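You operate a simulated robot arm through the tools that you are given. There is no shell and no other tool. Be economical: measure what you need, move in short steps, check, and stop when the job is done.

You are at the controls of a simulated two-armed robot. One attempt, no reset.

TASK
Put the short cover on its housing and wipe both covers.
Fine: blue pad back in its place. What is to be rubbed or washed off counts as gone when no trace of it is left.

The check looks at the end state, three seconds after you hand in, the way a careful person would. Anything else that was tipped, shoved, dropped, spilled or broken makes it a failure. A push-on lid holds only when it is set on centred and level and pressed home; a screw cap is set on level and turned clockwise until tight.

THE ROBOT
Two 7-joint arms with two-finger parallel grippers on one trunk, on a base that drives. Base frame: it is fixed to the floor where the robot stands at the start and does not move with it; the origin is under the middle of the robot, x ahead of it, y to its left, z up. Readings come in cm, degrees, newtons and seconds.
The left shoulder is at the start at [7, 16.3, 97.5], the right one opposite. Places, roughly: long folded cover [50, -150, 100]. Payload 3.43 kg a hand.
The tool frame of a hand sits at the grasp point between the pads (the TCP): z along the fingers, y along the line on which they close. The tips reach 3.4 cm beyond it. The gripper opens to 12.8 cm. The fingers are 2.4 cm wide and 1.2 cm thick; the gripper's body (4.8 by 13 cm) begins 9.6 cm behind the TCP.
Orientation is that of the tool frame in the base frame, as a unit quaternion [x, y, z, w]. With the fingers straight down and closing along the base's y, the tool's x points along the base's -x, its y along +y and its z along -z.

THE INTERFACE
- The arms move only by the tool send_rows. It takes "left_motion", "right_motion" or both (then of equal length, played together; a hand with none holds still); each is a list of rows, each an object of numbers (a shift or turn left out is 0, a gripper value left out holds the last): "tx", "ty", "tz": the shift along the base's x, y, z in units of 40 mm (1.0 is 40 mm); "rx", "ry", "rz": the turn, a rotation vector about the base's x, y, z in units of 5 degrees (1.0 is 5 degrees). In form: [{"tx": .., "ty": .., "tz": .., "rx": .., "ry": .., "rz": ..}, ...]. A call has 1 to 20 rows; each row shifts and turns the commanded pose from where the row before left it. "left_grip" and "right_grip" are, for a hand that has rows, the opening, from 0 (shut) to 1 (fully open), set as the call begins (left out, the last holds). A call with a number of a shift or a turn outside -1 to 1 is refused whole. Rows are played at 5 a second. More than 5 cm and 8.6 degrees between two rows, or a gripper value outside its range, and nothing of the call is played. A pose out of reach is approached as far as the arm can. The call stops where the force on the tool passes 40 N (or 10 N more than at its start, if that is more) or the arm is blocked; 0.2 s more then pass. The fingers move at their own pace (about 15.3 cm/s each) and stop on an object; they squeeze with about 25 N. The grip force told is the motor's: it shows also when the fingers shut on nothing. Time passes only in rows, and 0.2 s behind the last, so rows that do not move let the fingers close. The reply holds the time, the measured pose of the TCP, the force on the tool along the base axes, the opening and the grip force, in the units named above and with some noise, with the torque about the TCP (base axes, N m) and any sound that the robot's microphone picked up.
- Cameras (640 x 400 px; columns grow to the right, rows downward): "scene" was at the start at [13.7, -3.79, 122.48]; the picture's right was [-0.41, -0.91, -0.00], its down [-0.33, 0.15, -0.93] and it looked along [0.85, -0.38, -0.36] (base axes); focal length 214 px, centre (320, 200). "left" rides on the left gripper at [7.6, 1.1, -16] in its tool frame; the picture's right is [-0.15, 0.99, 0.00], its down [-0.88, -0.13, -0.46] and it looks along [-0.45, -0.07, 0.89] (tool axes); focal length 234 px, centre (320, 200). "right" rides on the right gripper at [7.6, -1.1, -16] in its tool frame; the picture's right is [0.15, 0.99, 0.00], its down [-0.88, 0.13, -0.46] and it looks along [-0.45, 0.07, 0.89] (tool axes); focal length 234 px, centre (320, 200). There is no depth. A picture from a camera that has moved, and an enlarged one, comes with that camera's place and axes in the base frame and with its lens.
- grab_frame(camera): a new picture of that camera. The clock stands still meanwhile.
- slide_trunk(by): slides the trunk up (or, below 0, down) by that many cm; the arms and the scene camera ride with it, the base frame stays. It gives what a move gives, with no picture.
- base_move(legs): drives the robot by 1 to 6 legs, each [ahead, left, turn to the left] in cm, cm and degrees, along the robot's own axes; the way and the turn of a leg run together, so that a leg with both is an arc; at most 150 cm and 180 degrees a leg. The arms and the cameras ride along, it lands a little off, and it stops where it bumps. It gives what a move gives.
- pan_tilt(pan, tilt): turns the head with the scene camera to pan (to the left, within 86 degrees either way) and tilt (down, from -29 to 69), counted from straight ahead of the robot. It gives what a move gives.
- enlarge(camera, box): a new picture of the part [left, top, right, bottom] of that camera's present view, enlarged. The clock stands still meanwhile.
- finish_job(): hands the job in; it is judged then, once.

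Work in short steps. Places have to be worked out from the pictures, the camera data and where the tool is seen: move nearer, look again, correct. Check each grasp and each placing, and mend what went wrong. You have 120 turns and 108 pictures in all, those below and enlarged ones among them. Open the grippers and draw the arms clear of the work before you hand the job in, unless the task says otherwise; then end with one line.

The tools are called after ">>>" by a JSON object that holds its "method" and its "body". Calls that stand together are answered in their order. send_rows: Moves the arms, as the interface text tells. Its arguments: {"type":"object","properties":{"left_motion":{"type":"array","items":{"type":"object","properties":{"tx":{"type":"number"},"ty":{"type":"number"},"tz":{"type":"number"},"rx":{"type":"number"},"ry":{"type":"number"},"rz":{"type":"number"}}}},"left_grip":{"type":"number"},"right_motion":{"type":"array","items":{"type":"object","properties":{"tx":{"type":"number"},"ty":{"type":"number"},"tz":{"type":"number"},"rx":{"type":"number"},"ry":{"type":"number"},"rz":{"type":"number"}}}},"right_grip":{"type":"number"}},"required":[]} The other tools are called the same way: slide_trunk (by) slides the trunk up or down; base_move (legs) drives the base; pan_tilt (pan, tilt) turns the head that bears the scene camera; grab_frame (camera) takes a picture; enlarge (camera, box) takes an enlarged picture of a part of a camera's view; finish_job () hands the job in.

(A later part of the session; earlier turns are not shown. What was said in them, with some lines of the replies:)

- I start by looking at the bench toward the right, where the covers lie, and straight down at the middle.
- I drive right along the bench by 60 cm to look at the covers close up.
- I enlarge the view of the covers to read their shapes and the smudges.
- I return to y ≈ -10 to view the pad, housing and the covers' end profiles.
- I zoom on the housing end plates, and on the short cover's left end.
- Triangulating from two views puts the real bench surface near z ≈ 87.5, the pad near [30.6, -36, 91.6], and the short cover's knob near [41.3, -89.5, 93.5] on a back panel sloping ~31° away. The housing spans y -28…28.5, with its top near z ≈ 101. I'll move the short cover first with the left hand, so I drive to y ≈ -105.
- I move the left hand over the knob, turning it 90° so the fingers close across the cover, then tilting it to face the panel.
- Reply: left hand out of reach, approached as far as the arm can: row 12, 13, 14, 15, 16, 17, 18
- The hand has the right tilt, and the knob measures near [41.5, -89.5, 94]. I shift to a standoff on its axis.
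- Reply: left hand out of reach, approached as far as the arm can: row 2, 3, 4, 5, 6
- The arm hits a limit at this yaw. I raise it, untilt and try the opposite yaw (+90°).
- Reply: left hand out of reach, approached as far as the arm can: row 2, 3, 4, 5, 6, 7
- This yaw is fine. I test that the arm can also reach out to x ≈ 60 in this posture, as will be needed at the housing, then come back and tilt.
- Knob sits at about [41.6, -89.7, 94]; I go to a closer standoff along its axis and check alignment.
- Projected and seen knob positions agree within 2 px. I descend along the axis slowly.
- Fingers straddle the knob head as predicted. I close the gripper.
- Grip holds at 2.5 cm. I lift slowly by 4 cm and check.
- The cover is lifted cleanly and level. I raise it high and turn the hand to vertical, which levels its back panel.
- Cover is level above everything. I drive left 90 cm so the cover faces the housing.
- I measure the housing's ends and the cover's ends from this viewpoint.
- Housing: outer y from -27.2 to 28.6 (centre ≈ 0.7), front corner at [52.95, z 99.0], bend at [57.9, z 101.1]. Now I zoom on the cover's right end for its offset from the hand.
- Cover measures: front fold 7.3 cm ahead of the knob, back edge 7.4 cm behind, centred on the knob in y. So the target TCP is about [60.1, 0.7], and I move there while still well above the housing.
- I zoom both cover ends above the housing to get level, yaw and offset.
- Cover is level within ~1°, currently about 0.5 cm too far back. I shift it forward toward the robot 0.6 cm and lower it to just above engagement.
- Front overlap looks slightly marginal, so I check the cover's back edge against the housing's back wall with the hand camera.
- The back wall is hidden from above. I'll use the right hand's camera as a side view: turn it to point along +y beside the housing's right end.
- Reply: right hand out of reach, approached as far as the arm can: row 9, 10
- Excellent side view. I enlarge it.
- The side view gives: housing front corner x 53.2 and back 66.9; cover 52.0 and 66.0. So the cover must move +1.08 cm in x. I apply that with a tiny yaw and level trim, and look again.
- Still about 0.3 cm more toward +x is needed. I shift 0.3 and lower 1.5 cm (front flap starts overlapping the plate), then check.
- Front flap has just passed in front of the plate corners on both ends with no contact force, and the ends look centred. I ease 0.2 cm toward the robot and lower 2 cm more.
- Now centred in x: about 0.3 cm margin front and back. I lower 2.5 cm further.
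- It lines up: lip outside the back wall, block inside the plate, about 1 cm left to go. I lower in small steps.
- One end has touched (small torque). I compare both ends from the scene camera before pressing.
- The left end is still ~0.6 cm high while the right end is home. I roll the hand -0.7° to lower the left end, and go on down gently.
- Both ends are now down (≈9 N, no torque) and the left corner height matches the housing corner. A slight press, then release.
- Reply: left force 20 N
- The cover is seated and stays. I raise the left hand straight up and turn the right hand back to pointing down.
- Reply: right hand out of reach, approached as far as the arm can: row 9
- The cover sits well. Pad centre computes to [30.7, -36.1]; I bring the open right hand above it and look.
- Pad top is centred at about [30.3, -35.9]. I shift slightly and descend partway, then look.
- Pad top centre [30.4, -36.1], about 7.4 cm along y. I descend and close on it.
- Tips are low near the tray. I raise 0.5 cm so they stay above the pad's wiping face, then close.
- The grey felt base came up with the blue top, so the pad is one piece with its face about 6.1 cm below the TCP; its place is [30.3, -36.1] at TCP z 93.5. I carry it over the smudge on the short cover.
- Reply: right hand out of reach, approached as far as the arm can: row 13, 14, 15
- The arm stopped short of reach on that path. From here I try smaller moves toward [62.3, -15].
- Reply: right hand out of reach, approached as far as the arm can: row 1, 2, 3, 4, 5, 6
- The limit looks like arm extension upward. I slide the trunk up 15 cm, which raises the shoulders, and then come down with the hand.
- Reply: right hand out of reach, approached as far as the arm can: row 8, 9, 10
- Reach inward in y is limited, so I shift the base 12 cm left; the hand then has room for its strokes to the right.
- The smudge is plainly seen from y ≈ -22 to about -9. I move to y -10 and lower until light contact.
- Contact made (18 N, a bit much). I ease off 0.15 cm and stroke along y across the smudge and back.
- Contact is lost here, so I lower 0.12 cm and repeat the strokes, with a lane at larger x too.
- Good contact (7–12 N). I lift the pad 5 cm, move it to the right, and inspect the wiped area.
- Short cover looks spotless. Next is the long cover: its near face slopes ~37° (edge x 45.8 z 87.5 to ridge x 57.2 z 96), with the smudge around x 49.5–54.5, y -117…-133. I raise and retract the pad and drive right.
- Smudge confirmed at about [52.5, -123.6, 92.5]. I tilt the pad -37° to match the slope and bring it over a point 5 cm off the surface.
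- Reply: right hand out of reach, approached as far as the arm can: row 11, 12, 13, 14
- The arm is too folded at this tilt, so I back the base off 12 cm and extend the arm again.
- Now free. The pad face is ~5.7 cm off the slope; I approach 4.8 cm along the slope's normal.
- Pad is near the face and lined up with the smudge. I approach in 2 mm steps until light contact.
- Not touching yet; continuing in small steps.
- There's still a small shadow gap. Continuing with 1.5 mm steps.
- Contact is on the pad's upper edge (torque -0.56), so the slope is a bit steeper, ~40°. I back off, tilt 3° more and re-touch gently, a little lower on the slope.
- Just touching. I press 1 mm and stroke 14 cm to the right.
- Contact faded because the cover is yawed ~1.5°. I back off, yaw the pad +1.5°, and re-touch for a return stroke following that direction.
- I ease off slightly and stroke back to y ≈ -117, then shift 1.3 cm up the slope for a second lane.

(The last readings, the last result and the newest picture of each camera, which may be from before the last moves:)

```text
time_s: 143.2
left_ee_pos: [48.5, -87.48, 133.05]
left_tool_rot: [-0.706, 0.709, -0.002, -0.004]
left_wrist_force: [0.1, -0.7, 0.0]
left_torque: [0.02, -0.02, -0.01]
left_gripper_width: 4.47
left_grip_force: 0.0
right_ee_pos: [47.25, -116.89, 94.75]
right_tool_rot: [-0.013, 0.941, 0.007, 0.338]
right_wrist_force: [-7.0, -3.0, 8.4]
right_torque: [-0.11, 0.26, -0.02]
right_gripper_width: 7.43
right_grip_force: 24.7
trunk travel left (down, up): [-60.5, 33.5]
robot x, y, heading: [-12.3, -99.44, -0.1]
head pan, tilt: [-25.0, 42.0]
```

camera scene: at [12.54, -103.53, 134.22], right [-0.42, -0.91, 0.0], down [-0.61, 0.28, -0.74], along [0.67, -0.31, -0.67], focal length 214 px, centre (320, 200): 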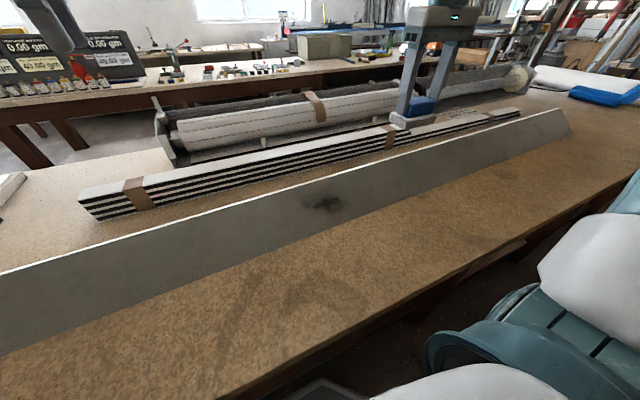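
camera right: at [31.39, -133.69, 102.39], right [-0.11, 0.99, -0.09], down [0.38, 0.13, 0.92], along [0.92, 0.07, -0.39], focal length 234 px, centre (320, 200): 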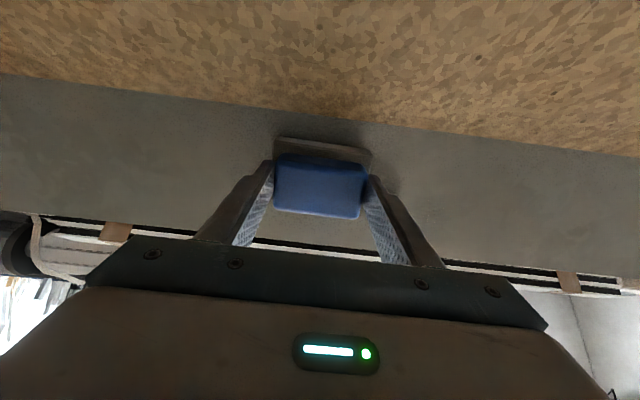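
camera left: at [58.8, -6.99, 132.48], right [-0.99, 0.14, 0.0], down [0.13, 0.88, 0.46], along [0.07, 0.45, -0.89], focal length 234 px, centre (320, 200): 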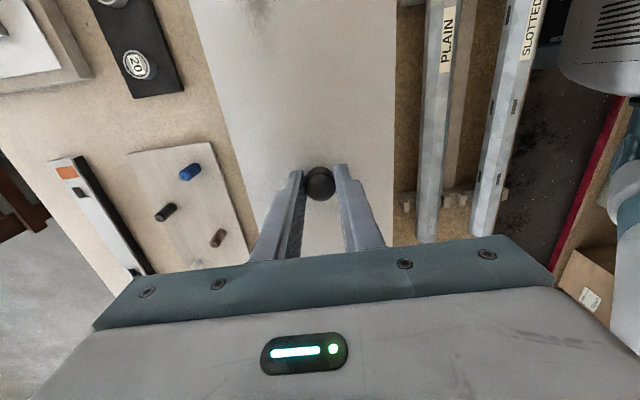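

Steady contact all the way. Now I do the upper lane, to the right and back.

>>> {"method": "send_rows", "body": {"right_motion": [{"tx": 0.147, "tz": 0.12}, {"tx": 0.147, "tz": 0.12}, {"ty": -0.3, "tx": 0.007}, {"ty": -0.3, "tx": 0.007}, {"ty": -0.3, "tx": 0.007}, {"ty": -0.3, "tx": 0.007}, {"ty": -0.3, "tx": 0.007}, {"ty": -0.3, "tx": 0.007}, {"ty": -0.3, "tx": 0.007}]}}

>>> {"method": "send_rows", "body": {"right_motion": [{"ty": -0.3, "tx": 0.007}, {"ty": -0.3, "tx": 0.007}, {"ty": -0.3, "tx": 0.007}, {"ty": -0.3, "tx": 0.007}, {"ty": -0.3, "tx": 0.007}, {"ty": -0.3, "tx": 0.007}, {"ty": -0.3, "tx": 0.007}]}}

>>> {"method": "send_rows", "body": {"right_motion": [{"tx": -0.2, "tz": 0.25}, {"tx": -0.4, "tz": 0.5}, {"ty": -0.9}, {"ty": -0.9}, {"ty": -0.9}, {}]}}

>>> {"method": "enlarge", "body": {"camera": "scene", "box": [200, 110, 400, 260]}}

>>> {"method": "grab_frame", "body": {"camera": "right"}}

```text
time_s: 145.2
left_ee_pos: [48.41, -87.33, 133.23]
left_tool_rot: [-0.706, 0.708, -0.002, -0.006]
left_wrist_force: [-0.4, 0.4, 0.9]
left_torque: [0.03, -0.01, -0.01]
left_gripper_width: 4.49
left_grip_force: 0.1
right_ee_pos: [48.56, -125.33, 95.69]
right_tool_rot: [-0.011, 0.941, 0.006, 0.337]
right_wrist_force: [-7.1, 3.1, 8.5]
right_torque: [0.08, 0.11, -0.05]
right_gripper_width: 7.41
right_grip_force: 25.3
trunk travel left (down, up): [-60.5, 33.5]
robot x, y, heading: [-12.23, -100.07, -0.2]
head pan, tilt: [-25.0, 42.0]
```

```text
time_s: 146.8
left_ee_pos: [48.47, -87.32, 133.1]
left_tool_rot: [-0.706, 0.709, -0.002, -0.005]
left_wrist_force: [0.0, -0.2, 0.3]
left_torque: [0.0, 0.0, 0.0]
left_gripper_width: 4.48
left_grip_force: 0.1
right_ee_pos: [48.89, -133.68, 95.57]
right_tool_rot: [-0.012, 0.941, 0.006, 0.338]
right_wrist_force: [-6.9, 3.0, 6.4]
right_torque: [-0.09, -0.04, -0.09]
right_gripper_width: 7.44
right_grip_force: 24.9
trunk travel left (down, up): [-60.5, 33.5]
robot x, y, heading: [-11.98, -100.17, 0.1]
head pan, tilt: [-25.0, 42.0]
```

```text
time_s: 148.2
left_ee_pos: [48.79, -87.44, 133.06]
left_tool_rot: [-0.705, 0.709, -0.001, -0.006]
left_wrist_force: [-0.3, 0.3, -0.4]
left_torque: [-0.02, -0.01, 0.01]
left_gripper_width: 4.5
left_grip_force: 0.0
right_ee_pos: [46.52, -144.67, 98.68]
right_tool_rot: [-0.012, 0.941, 0.006, 0.337]
right_wrist_force: [0.1, 0.3, -1.2]
right_torque: [0.02, 0.01, -0.03]
right_gripper_width: 7.43
right_grip_force: 25.2
trunk travel left (down, up): [-60.5, 33.5]
robot x, y, heading: [-12.4, -99.86, 0.0]
head pan, tilt: [-25.0, 42.0]
```

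```text
2.67 times, centred on (300, 185) of scene
camera zoom: at [0.58, -103.5, 134.2], right [-0.42, -0.91, 0.0], down [-0.61, 0.28, -0.74], along [0.67, -0.31, -0.67], focal length 572 px, centre (373, 240)
```

zoom: 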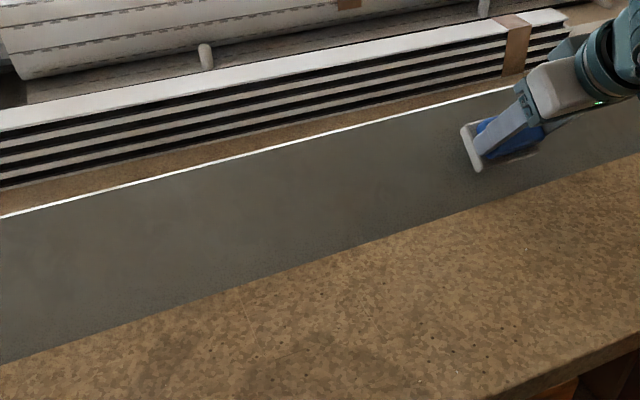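

```text
22 pictures are left
camera right: at [30.59, -146.12, 106.18], right [-0.14, 0.99, -0.09], down [0.39, 0.14, 0.91], along [0.91, 0.09, -0.4], focal length 234 px, centre (320, 200)
```

right: 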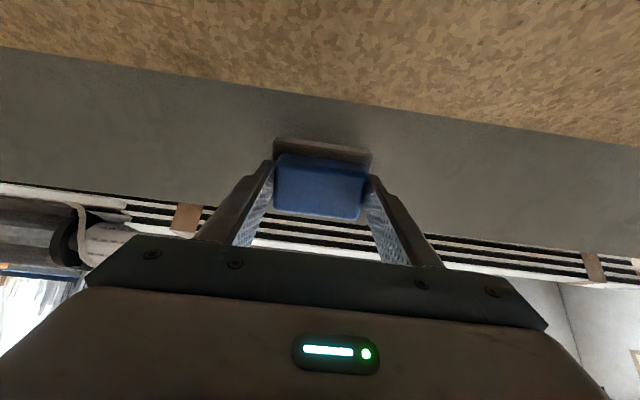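

The smudge is gone without trace and the cover is in place. I raise the pad, undo the tilt, and drive back to the pad's place.

>>> {"method": "send_rows", "body": {"right_motion": [{"tz": 0.8, "rz": -0.3}, {"tz": 0.8}, {"tz": 0.8}, {"tz": 0.8, "ry": 0.79}, {"tz": 0.8, "ry": 0.79}, {"tz": 0.8, "ry": 0.79}, {"tz": 0.6, "ry": 0.79}, {"ry": 0.79}, {"ry": 0.79}, {"ry": 0.79}, {"ry": 0.79}, {"ry": 0.79}, {"ry": 0.79}, {}]}}

>>> {"method": "base_move", "body": {"legs": [[12, 0, 0], [0, 102, 0]]}}

```text
time_s: 151.2
left_ee_pos: [48.66, -87.5, 133.08]
left_tool_rot: [-0.706, 0.709, -0.002, -0.005]
left_wrist_force: [-0.2, -0.5, 1.0]
left_torque: [-0.02, -0.04, -0.01]
left_gripper_width: 4.51
left_grip_force: 0.0
right_ee_pos: [46.54, -144.59, 120.17]
right_tool_rot: [0.001, 1.0, 0.002, -0.001]
right_wrist_force: [-0.2, 0.6, -0.6]
right_torque: [0.02, -0.03, -0.03]
right_gripper_width: 7.41
right_grip_force: 24.8
trunk travel left (down, up): [-60.5, 33.5]
robot x, y, heading: [-12.25, -100.01, -0.4]
head pan, tilt: [-25.0, 42.0]
```

```text
time_s: 157.3
left_ee_pos: [60.37, 13.84, 133.03]
left_tool_rot: [-0.707, 0.707, -0.002, -0.006]
left_wrist_force: [-0.5, -0.4, 0.2]
left_torque: [-0.01, 0.01, 0.03]
left_gripper_width: 4.48
left_grip_force: 0.0
right_ee_pos: [58.55, -43.21, 120.24]
right_tool_rot: [-0.001, 1.0, 0.002, -0.001]
right_wrist_force: [0.6, 0.5, -0.4]
right_torque: [0.0, -0.02, -0.01]
right_gripper_width: 7.44
right_grip_force: 24.6
trunk travel left (down, up): [-60.5, 33.5]
robot x, y, heading: [-0.37, 1.31, 0.5]
head pan, tilt: [-25.0, 42.0]
```

I retract the hand over the pad's place and lower the trunk to its earlier height.

>>> {"method": "send_rows", "body": {"right_motion": [{"tx": -0.7, "ty": 0.3}, {"tx": -0.7, "ty": 0.3}, {"tx": -0.7, "ty": 0.3}, {"tx": -0.7, "ty": 0.3}, {"tx": -0.7, "ty": 0.3}, {"tx": -0.5, "ty": 0.28}, {}]}}

>>> {"method": "slide_trunk", "body": {"by": -15}}

```text
time_s: 158.9
left_ee_pos: [60.39, 13.88, 133.05]
left_tool_rot: [-0.707, 0.707, -0.002, -0.006]
left_wrist_force: [0.1, 0.6, 0.2]
left_torque: [-0.03, 0.01, 0.01]
left_gripper_width: 4.48
left_grip_force: 0.0
right_ee_pos: [42.59, -36.09, 120.1]
right_tool_rot: [-0.001, 1.0, 0.001, -0.001]
right_wrist_force: [-0.2, -0.5, -0.3]
right_torque: [0.01, 0.06, -0.03]
right_gripper_width: 7.42
right_grip_force: 24.8
trunk travel left (down, up): [-60.5, 33.5]
robot x, y, heading: [-0.46, 1.36, 0.4]
head pan, tilt: [-25.0, 42.0]
```

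```text
time_s: 160.7
left_ee_pos: [60.12, 13.85, 118.0]
left_tool_rot: [0.707, -0.707, 0.001, 0.006]
left_wrist_force: [0.4, 0.4, -0.4]
left_torque: [0.0, -0.02, 0.01]
left_gripper_width: 4.49
left_grip_force: 0.0
right_ee_pos: [42.48, -36.13, 104.96]
right_tool_rot: [-0.001, 1.0, 0.002, -0.001]
right_wrist_force: [-0.1, 0.1, -1.0]
right_torque: [0.04, 0.01, 0.03]
right_gripper_width: 7.42
right_grip_force: 25.1
trunk travel left (down, up): [-45.5, 48.5]
robot x, y, heading: [-0.55, 0.42, 0.2]
head pan, tilt: [-25.0, 42.0]
```

>>> {"method": "send_rows", "body": {"right_motion": [{"tx": -0.76}, {"tx": -0.76}, {"tx": -0.76}, {"tx": -0.76}, {"tz": -0.7}, {"tz": -0.7}, {"tz": -0.5}, {"tz": -0.4}, {}]}}

>>> {"method": "pan_tilt", "body": {"pan": -50, "tilt": 40}}

>>> {"method": "enlarge", "body": {"camera": "scene", "box": [290, 120, 390, 240]}}

```text
time_s: 162.7
left_ee_pos: [60.33, 13.86, 118.02]
left_tool_rot: [-0.707, 0.707, -0.002, -0.006]
left_wrist_force: [-0.6, 0.5, 0.4]
left_torque: [0.01, -0.02, 0.03]
left_gripper_width: 4.49
left_grip_force: 0.0
right_ee_pos: [30.3, -36.04, 95.96]
right_tool_rot: [-0.001, 1.0, 0.001, -0.001]
right_wrist_force: [0.4, -0.3, -0.8]
right_torque: [0.01, 0.01, 0.0]
right_gripper_width: 7.42
right_grip_force: 25.0
trunk travel left (down, up): [-45.5, 48.5]
robot x, y, heading: [-0.87, 0.87, 0.2]
head pan, tilt: [-25.0, 42.0]
```

```text
time_s: 163.6
left_ee_pos: [60.31, 13.94, 118.03]
left_tool_rot: [-0.707, 0.708, -0.001, -0.006]
left_wrist_force: [-0.2, 0.5, 0.5]
left_torque: [0.0, 0.0, 0.0]
left_gripper_width: 4.46
left_grip_force: 0.0
right_ee_pos: [30.22, -36.08, 95.94]
right_tool_rot: [-0.001, 1.0, 0.001, 0.0]
right_wrist_force: [0.3, 0.1, -1.0]
right_torque: [-0.03, -0.03, 0.01]
right_gripper_width: 7.44
right_grip_force: 24.4
trunk travel left (down, up): [-45.5, 48.5]
robot x, y, heading: [-0.9, 1.24, 0.3]
head pan, tilt: [-50.0, 40.0]
```

```text
3.33 times, centred on (340, 180) of scene
camera zoom: at [10.15, -5.37, 119.51], right [-0.76, -0.65, 0.0], down [-0.42, 0.49, -0.77], along [0.49, -0.58, -0.64], focal length 715 px, centre (253, 267)
```

zoom: 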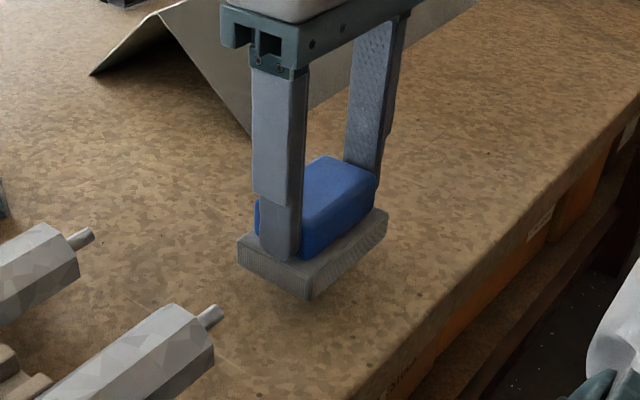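

The pad is 2.4 cm above its spot at the recorded position. I lower it gently to the pick-up height.

>>> {"method": "send_rows", "body": {"right_motion": [{"tz": -0.3}, {"tz": -0.2}, {"tz": -0.08}, {}]}}

```text
time_s: 164.6
left_ee_pos: [60.35, 13.86, 118.06]
left_tool_rot: [0.707, -0.707, 0.0, 0.007]
left_wrist_force: [-0.4, 0.4, -0.2]
left_torque: [0.0, 0.02, -0.03]
left_gripper_width: 4.48
left_grip_force: 0.0
right_ee_pos: [30.28, -36.14, 93.53]
right_tool_rot: [0.0, 1.0, 0.001, 0.0]
right_wrist_force: [0.4, -0.2, -1.0]
right_torque: [0.03, 0.0, 0.0]
right_gripper_width: 7.4
right_grip_force: 24.9
trunk travel left (down, up): [-45.5, 48.5]
robot x, y, heading: [-0.9, 1.37, -0.1]
head pan, tilt: [-50.0, 40.0]
```

>>> {"method": "send_rows", "body": {"right_motion": [{"tz": -0.03}, {"tz": -0.03}, {}]}}

```text
time_s: 165.3
left_ee_pos: [60.37, 13.78, 118.06]
left_tool_rot: [-0.707, 0.707, -0.001, -0.007]
left_wrist_force: [-0.2, -0.1, 0.2]
left_torque: [0.02, -0.01, 0.04]
left_gripper_width: 4.49
left_grip_force: 0.1
right_ee_pos: [30.3, -36.28, 93.28]
right_tool_rot: [-0.001, 1.0, 0.001, -0.001]
right_wrist_force: [0.4, -0.3, -0.2]
right_torque: [-0.01, 0.01, 0.02]
right_gripper_width: 7.41
right_grip_force: 25.2
trunk travel left (down, up): [-45.5, 48.5]
robot x, y, heading: [-0.11, 1.11, 0.3]
head pan, tilt: [-50.0, 40.0]
```

Almost down (about 1 N taken up). One more millimetre or so, then check force.

>>> {"method": "send_rows", "body": {"right_motion": [{"tz": -0.025}, {"tz": -0.02}, {}]}}

>>> {"method": "enlarge", "body": {"camera": "scene", "box": [290, 120, 390, 240]}}

```text
time_s: 166.2
left_ee_pos: [60.29, 13.97, 118.09]
left_tool_rot: [0.707, -0.707, 0.002, 0.006]
left_wrist_force: [0.5, 0.1, 0.6]
left_torque: [0.02, 0.02, -0.01]
left_gripper_width: 4.47
left_grip_force: 0.0
right_ee_pos: [30.23, -36.04, 93.12]
right_tool_rot: [-0.001, 1.0, 0.001, -0.001]
right_wrist_force: [0.9, 0.6, -1.8]
right_torque: [-0.05, 0.01, 0.02]
right_gripper_width: 7.43
right_grip_force: 24.7
trunk travel left (down, up): [-45.5, 48.5]
robot x, y, heading: [-0.35, 1.03, 0.5]
head pan, tilt: [-50.0, 40.0]
```

```text
3.33 times, centred on (340, 180) of scene
camera zoom: at [10.15, -5.38, 119.51], right [-0.76, -0.65, 0.0], down [-0.42, 0.49, -0.77], along [0.49, -0.58, -0.64], focal length 715 px, centre (253, 267)
```

zoom: 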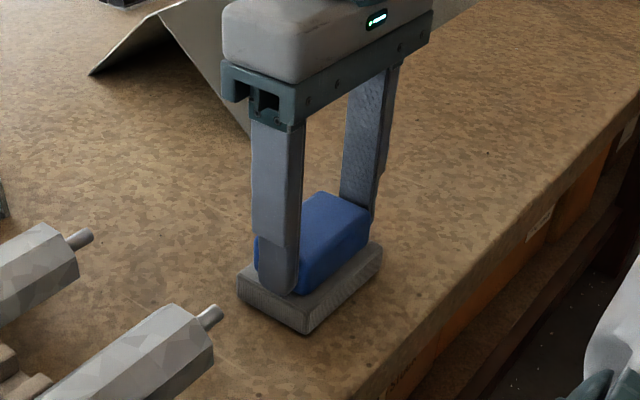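

>>> {"method": "send_rows", "body": {"right_motion": [{"tz": -0.025}, {"tz": -0.025}, {"tz": -0.02}, {}]}}

```text
time_s: 167.2
left_ee_pos: [60.3, 13.97, 118.14]
left_tool_rot: [0.707, -0.707, 0.002, 0.006]
left_wrist_force: [-0.6, 0.0, 1.1]
left_torque: [0.0, -0.01, 0.0]
left_gripper_width: 4.5
left_grip_force: 0.1
right_ee_pos: [30.26, -36.02, 93.02]
right_tool_rot: [-0.001, 1.0, 0.001, 0.002]
right_wrist_force: [0.0, -4.9, 18.9]
right_torque: [-0.22, -0.08, -0.04]
right_gripper_width: 7.44
right_grip_force: 25.1
trunk travel left (down, up): [-45.5, 48.5]
robot x, y, heading: [-0.86, 1.13, 0.3]
head pan, tilt: [-50.0, 40.0]
```

Firmly on the bench. I ease back slightly, open, and lift away.

>>> {"method": "send_rows", "body": {"right_motion": [{"tz": 0.05}, {}]}}

>>> {"method": "send_rows", "body": {"right_motion": [{}, {}, {}], "right_grip": 0.85}}

>>> {"method": "send_rows", "body": {"right_motion": [{"tz": 0.2}, {"tz": 0.4}, {"tz": 0.6}, {"tz": 0.6}, {"tz": 0.6}, {"tz": 0.6}, {"tz": 0.6, "ty": -0.6}, {"tz": 0.6, "ty": -0.6}, {"ty": -0.6}, {}]}}

>>> {"method": "grab_frame", "body": {"camera": "scene"}}

>>> {"method": "enlarge", "body": {"camera": "right", "box": [260, 40, 500, 200]}}

```text
time_s: 167.8
left_ee_pos: [60.28, 13.9, 118.07]
left_tool_rot: [-0.707, 0.707, -0.001, -0.005]
left_wrist_force: [0.4, -1.2, -1.0]
left_torque: [-0.01, 0.04, 0.0]
left_gripper_width: 4.49
left_grip_force: 0.0
right_ee_pos: [30.29, -35.99, 93.06]
right_tool_rot: [0.0, 1.0, 0.001, -0.002]
right_wrist_force: [0.5, -0.4, 1.5]
right_torque: [-0.12, -0.11, -0.02]
right_gripper_width: 7.41
right_grip_force: 25.0
trunk travel left (down, up): [-45.5, 48.5]
robot x, y, heading: [-0.62, 0.78, 0.0]
head pan, tilt: [-50.0, 40.0]
```

```text
time_s: 168.6
left_ee_pos: [60.3, 13.8, 117.92]
left_tool_rot: [0.707, -0.707, 0.001, 0.006]
left_wrist_force: [-0.2, -0.4, -0.2]
left_torque: [0.02, 0.0, -0.02]
left_gripper_width: 4.48
left_grip_force: 0.0
right_ee_pos: [30.23, -36.12, 93.07]
right_tool_rot: [-0.001, 1.0, 0.001, -0.001]
right_wrist_force: [0.4, -0.1, -0.3]
right_torque: [0.02, 0.0, 0.03]
right_gripper_width: 10.86
right_grip_force: 0.0
trunk travel left (down, up): [-45.5, 48.5]
robot x, y, heading: [-0.24, 0.94, 0.2]
head pan, tilt: [-50.0, 40.0]
```

```text
time_s: 170.8
left_ee_pos: [60.26, 14.0, 118.12]
left_tool_rot: [-0.707, 0.707, 0.0, -0.006]
left_wrist_force: [-0.1, 0.6, -0.1]
left_torque: [-0.02, 0.0, 0.01]
left_gripper_width: 4.47
left_grip_force: 0.1
right_ee_pos: [30.26, -43.35, 109.88]
right_tool_rot: [-0.001, 1.0, 0.001, -0.001]
right_wrist_force: [-0.2, 1.4, 0.4]
right_torque: [-0.04, -0.04, 0.03]
right_gripper_width: 10.87
right_grip_force: 0.0
trunk travel left (down, up): [-45.5, 48.5]
robot x, y, heading: [-0.51, 0.92, 0.2]
head pan, tilt: [-50.0, 40.0]
```

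```text
19 pictures are left
camera scene: at [10.14, -5.3, 119.51], right [-0.76, -0.65, 0.0], down [-0.41, 0.49, -0.77], along [0.49, -0.59, -0.64], focal length 214 px, centre (320, 200)
```

scene: 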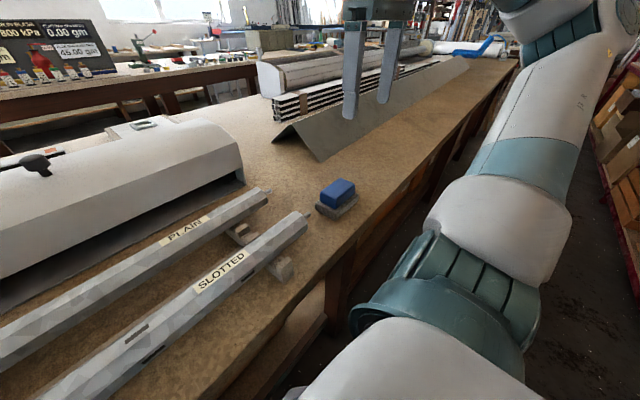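

```text
2.50 times, centred on (380, 120) of right
camera zoom: at [22.72, -44.43, 125.92], right [-0.15, 0.99, 0.0], down [0.88, 0.13, 0.45], along [0.45, 0.07, -0.89], focal length 585 px, centre (170, 400)
```

zoom: 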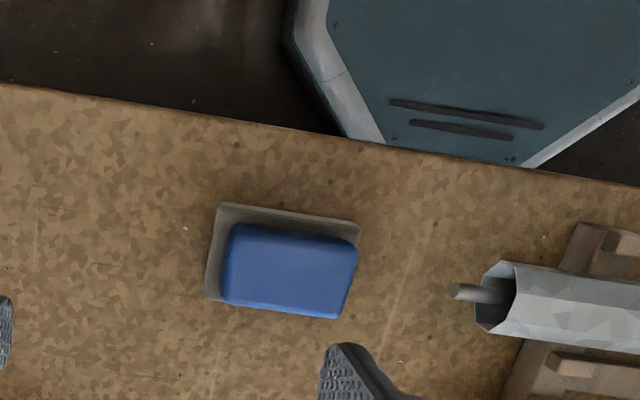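

Pad is back. I retract the left hand from over the housing, open it, and make a final inspection of the short cover.

>>> {"method": "send_rows", "body": {"left_motion": [{"tz": 0.3, "tx": -0.2}, {"tx": -0.7}, {"tx": -0.7}, {"tx": -0.7}, {"tx": -0.7}, {"tx": -0.7, "ty": 0.7}, {"ty": 0.7}, {"ty": 0.7}, {}], "left_grip": 1}}

>>> {"method": "pan_tilt", "body": {"pan": -5, "tilt": 30}}

>>> {"method": "grab_frame", "body": {"camera": "scene"}}

>>> {"method": "enlarge", "body": {"camera": "scene", "box": [150, 130, 450, 270]}}

```text
time_s: 172.8
left_ee_pos: [45.47, 22.3, 119.26]
left_tool_rot: [0.708, -0.707, 0.001, 0.005]
left_wrist_force: [0.5, -0.3, 0.0]
left_torque: [0.04, 0.01, 0.02]
left_gripper_width: 12.82
left_grip_force: 0.1
right_ee_pos: [30.32, -43.39, 109.8]
right_tool_rot: [-0.001, 1.0, 0.002, -0.001]
right_wrist_force: [-0.4, -0.6, 0.2]
right_torque: [0.03, -0.01, -0.01]
right_gripper_width: 10.89
right_grip_force: 0.1
trunk travel left (down, up): [-45.5, 48.5]
robot x, y, heading: [-0.47, 1.46, 0.3]
head pan, tilt: [-50.0, 40.0]
```

```text
time_s: 173.9
left_ee_pos: [45.56, 22.43, 119.23]
left_tool_rot: [0.707, -0.707, 0.002, 0.006]
left_wrist_force: [0.1, -0.3, 0.6]
left_torque: [-0.02, 0.03, 0.0]
left_gripper_width: 12.81
left_grip_force: 0.1
right_ee_pos: [30.14, -43.36, 109.89]
right_tool_rot: [-0.001, 1.0, 0.001, 0.0]
right_wrist_force: [0.1, -0.4, -0.4]
right_torque: [0.0, 0.02, -0.01]
right_gripper_width: 10.86
right_grip_force: 0.2
trunk travel left (down, up): [-45.5, 48.5]
robot x, y, heading: [-0.45, 0.81, 0.1]
head pan, tilt: [-5.0, 30.0]
```

```text
17 pictures are left
camera scene: at [13.66, 0.36, 121.04], right [-0.08, -1.0, 0.0], down [-0.5, 0.04, -0.87], along [0.86, -0.07, -0.5], focal length 214 px, centre (320, 200)
```

scene: 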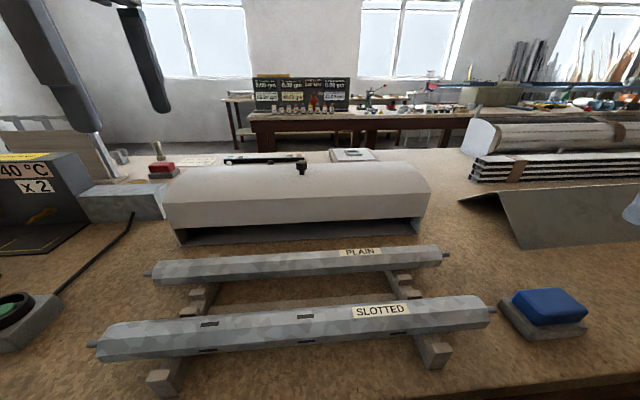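

```text
2.13 times, centred on (300, 200) of scene
camera zoom: at [13.66, 0.36, 121.04], right [-0.08, -1.0, 0.0], down [-0.5, 0.04, -0.87], along [0.86, -0.07, -0.5], focal length 458 px, centre (363, 200)
```

zoom: 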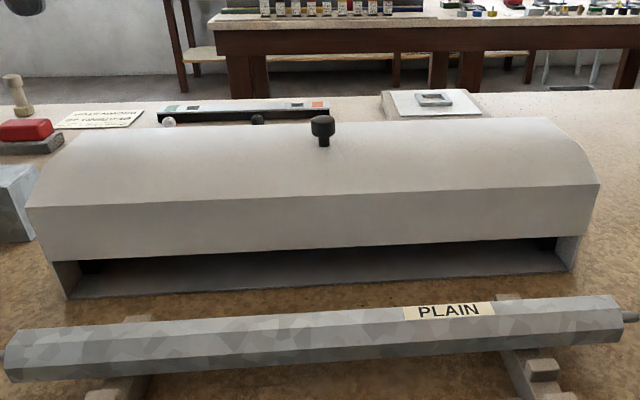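

Both cover ends are at equal height (z ≈ 99) on the housing's corners and both covers look clean. The pad is in its place, and the grippers are open and clear, so I hand in.

>>> {"method": "finish_job", "body": {}}

```text
The job is handed in.
```

The short cover is seated level on its housing, both covers are wiped with no smudge left in the last pictures, and the blue pad is back in its place.
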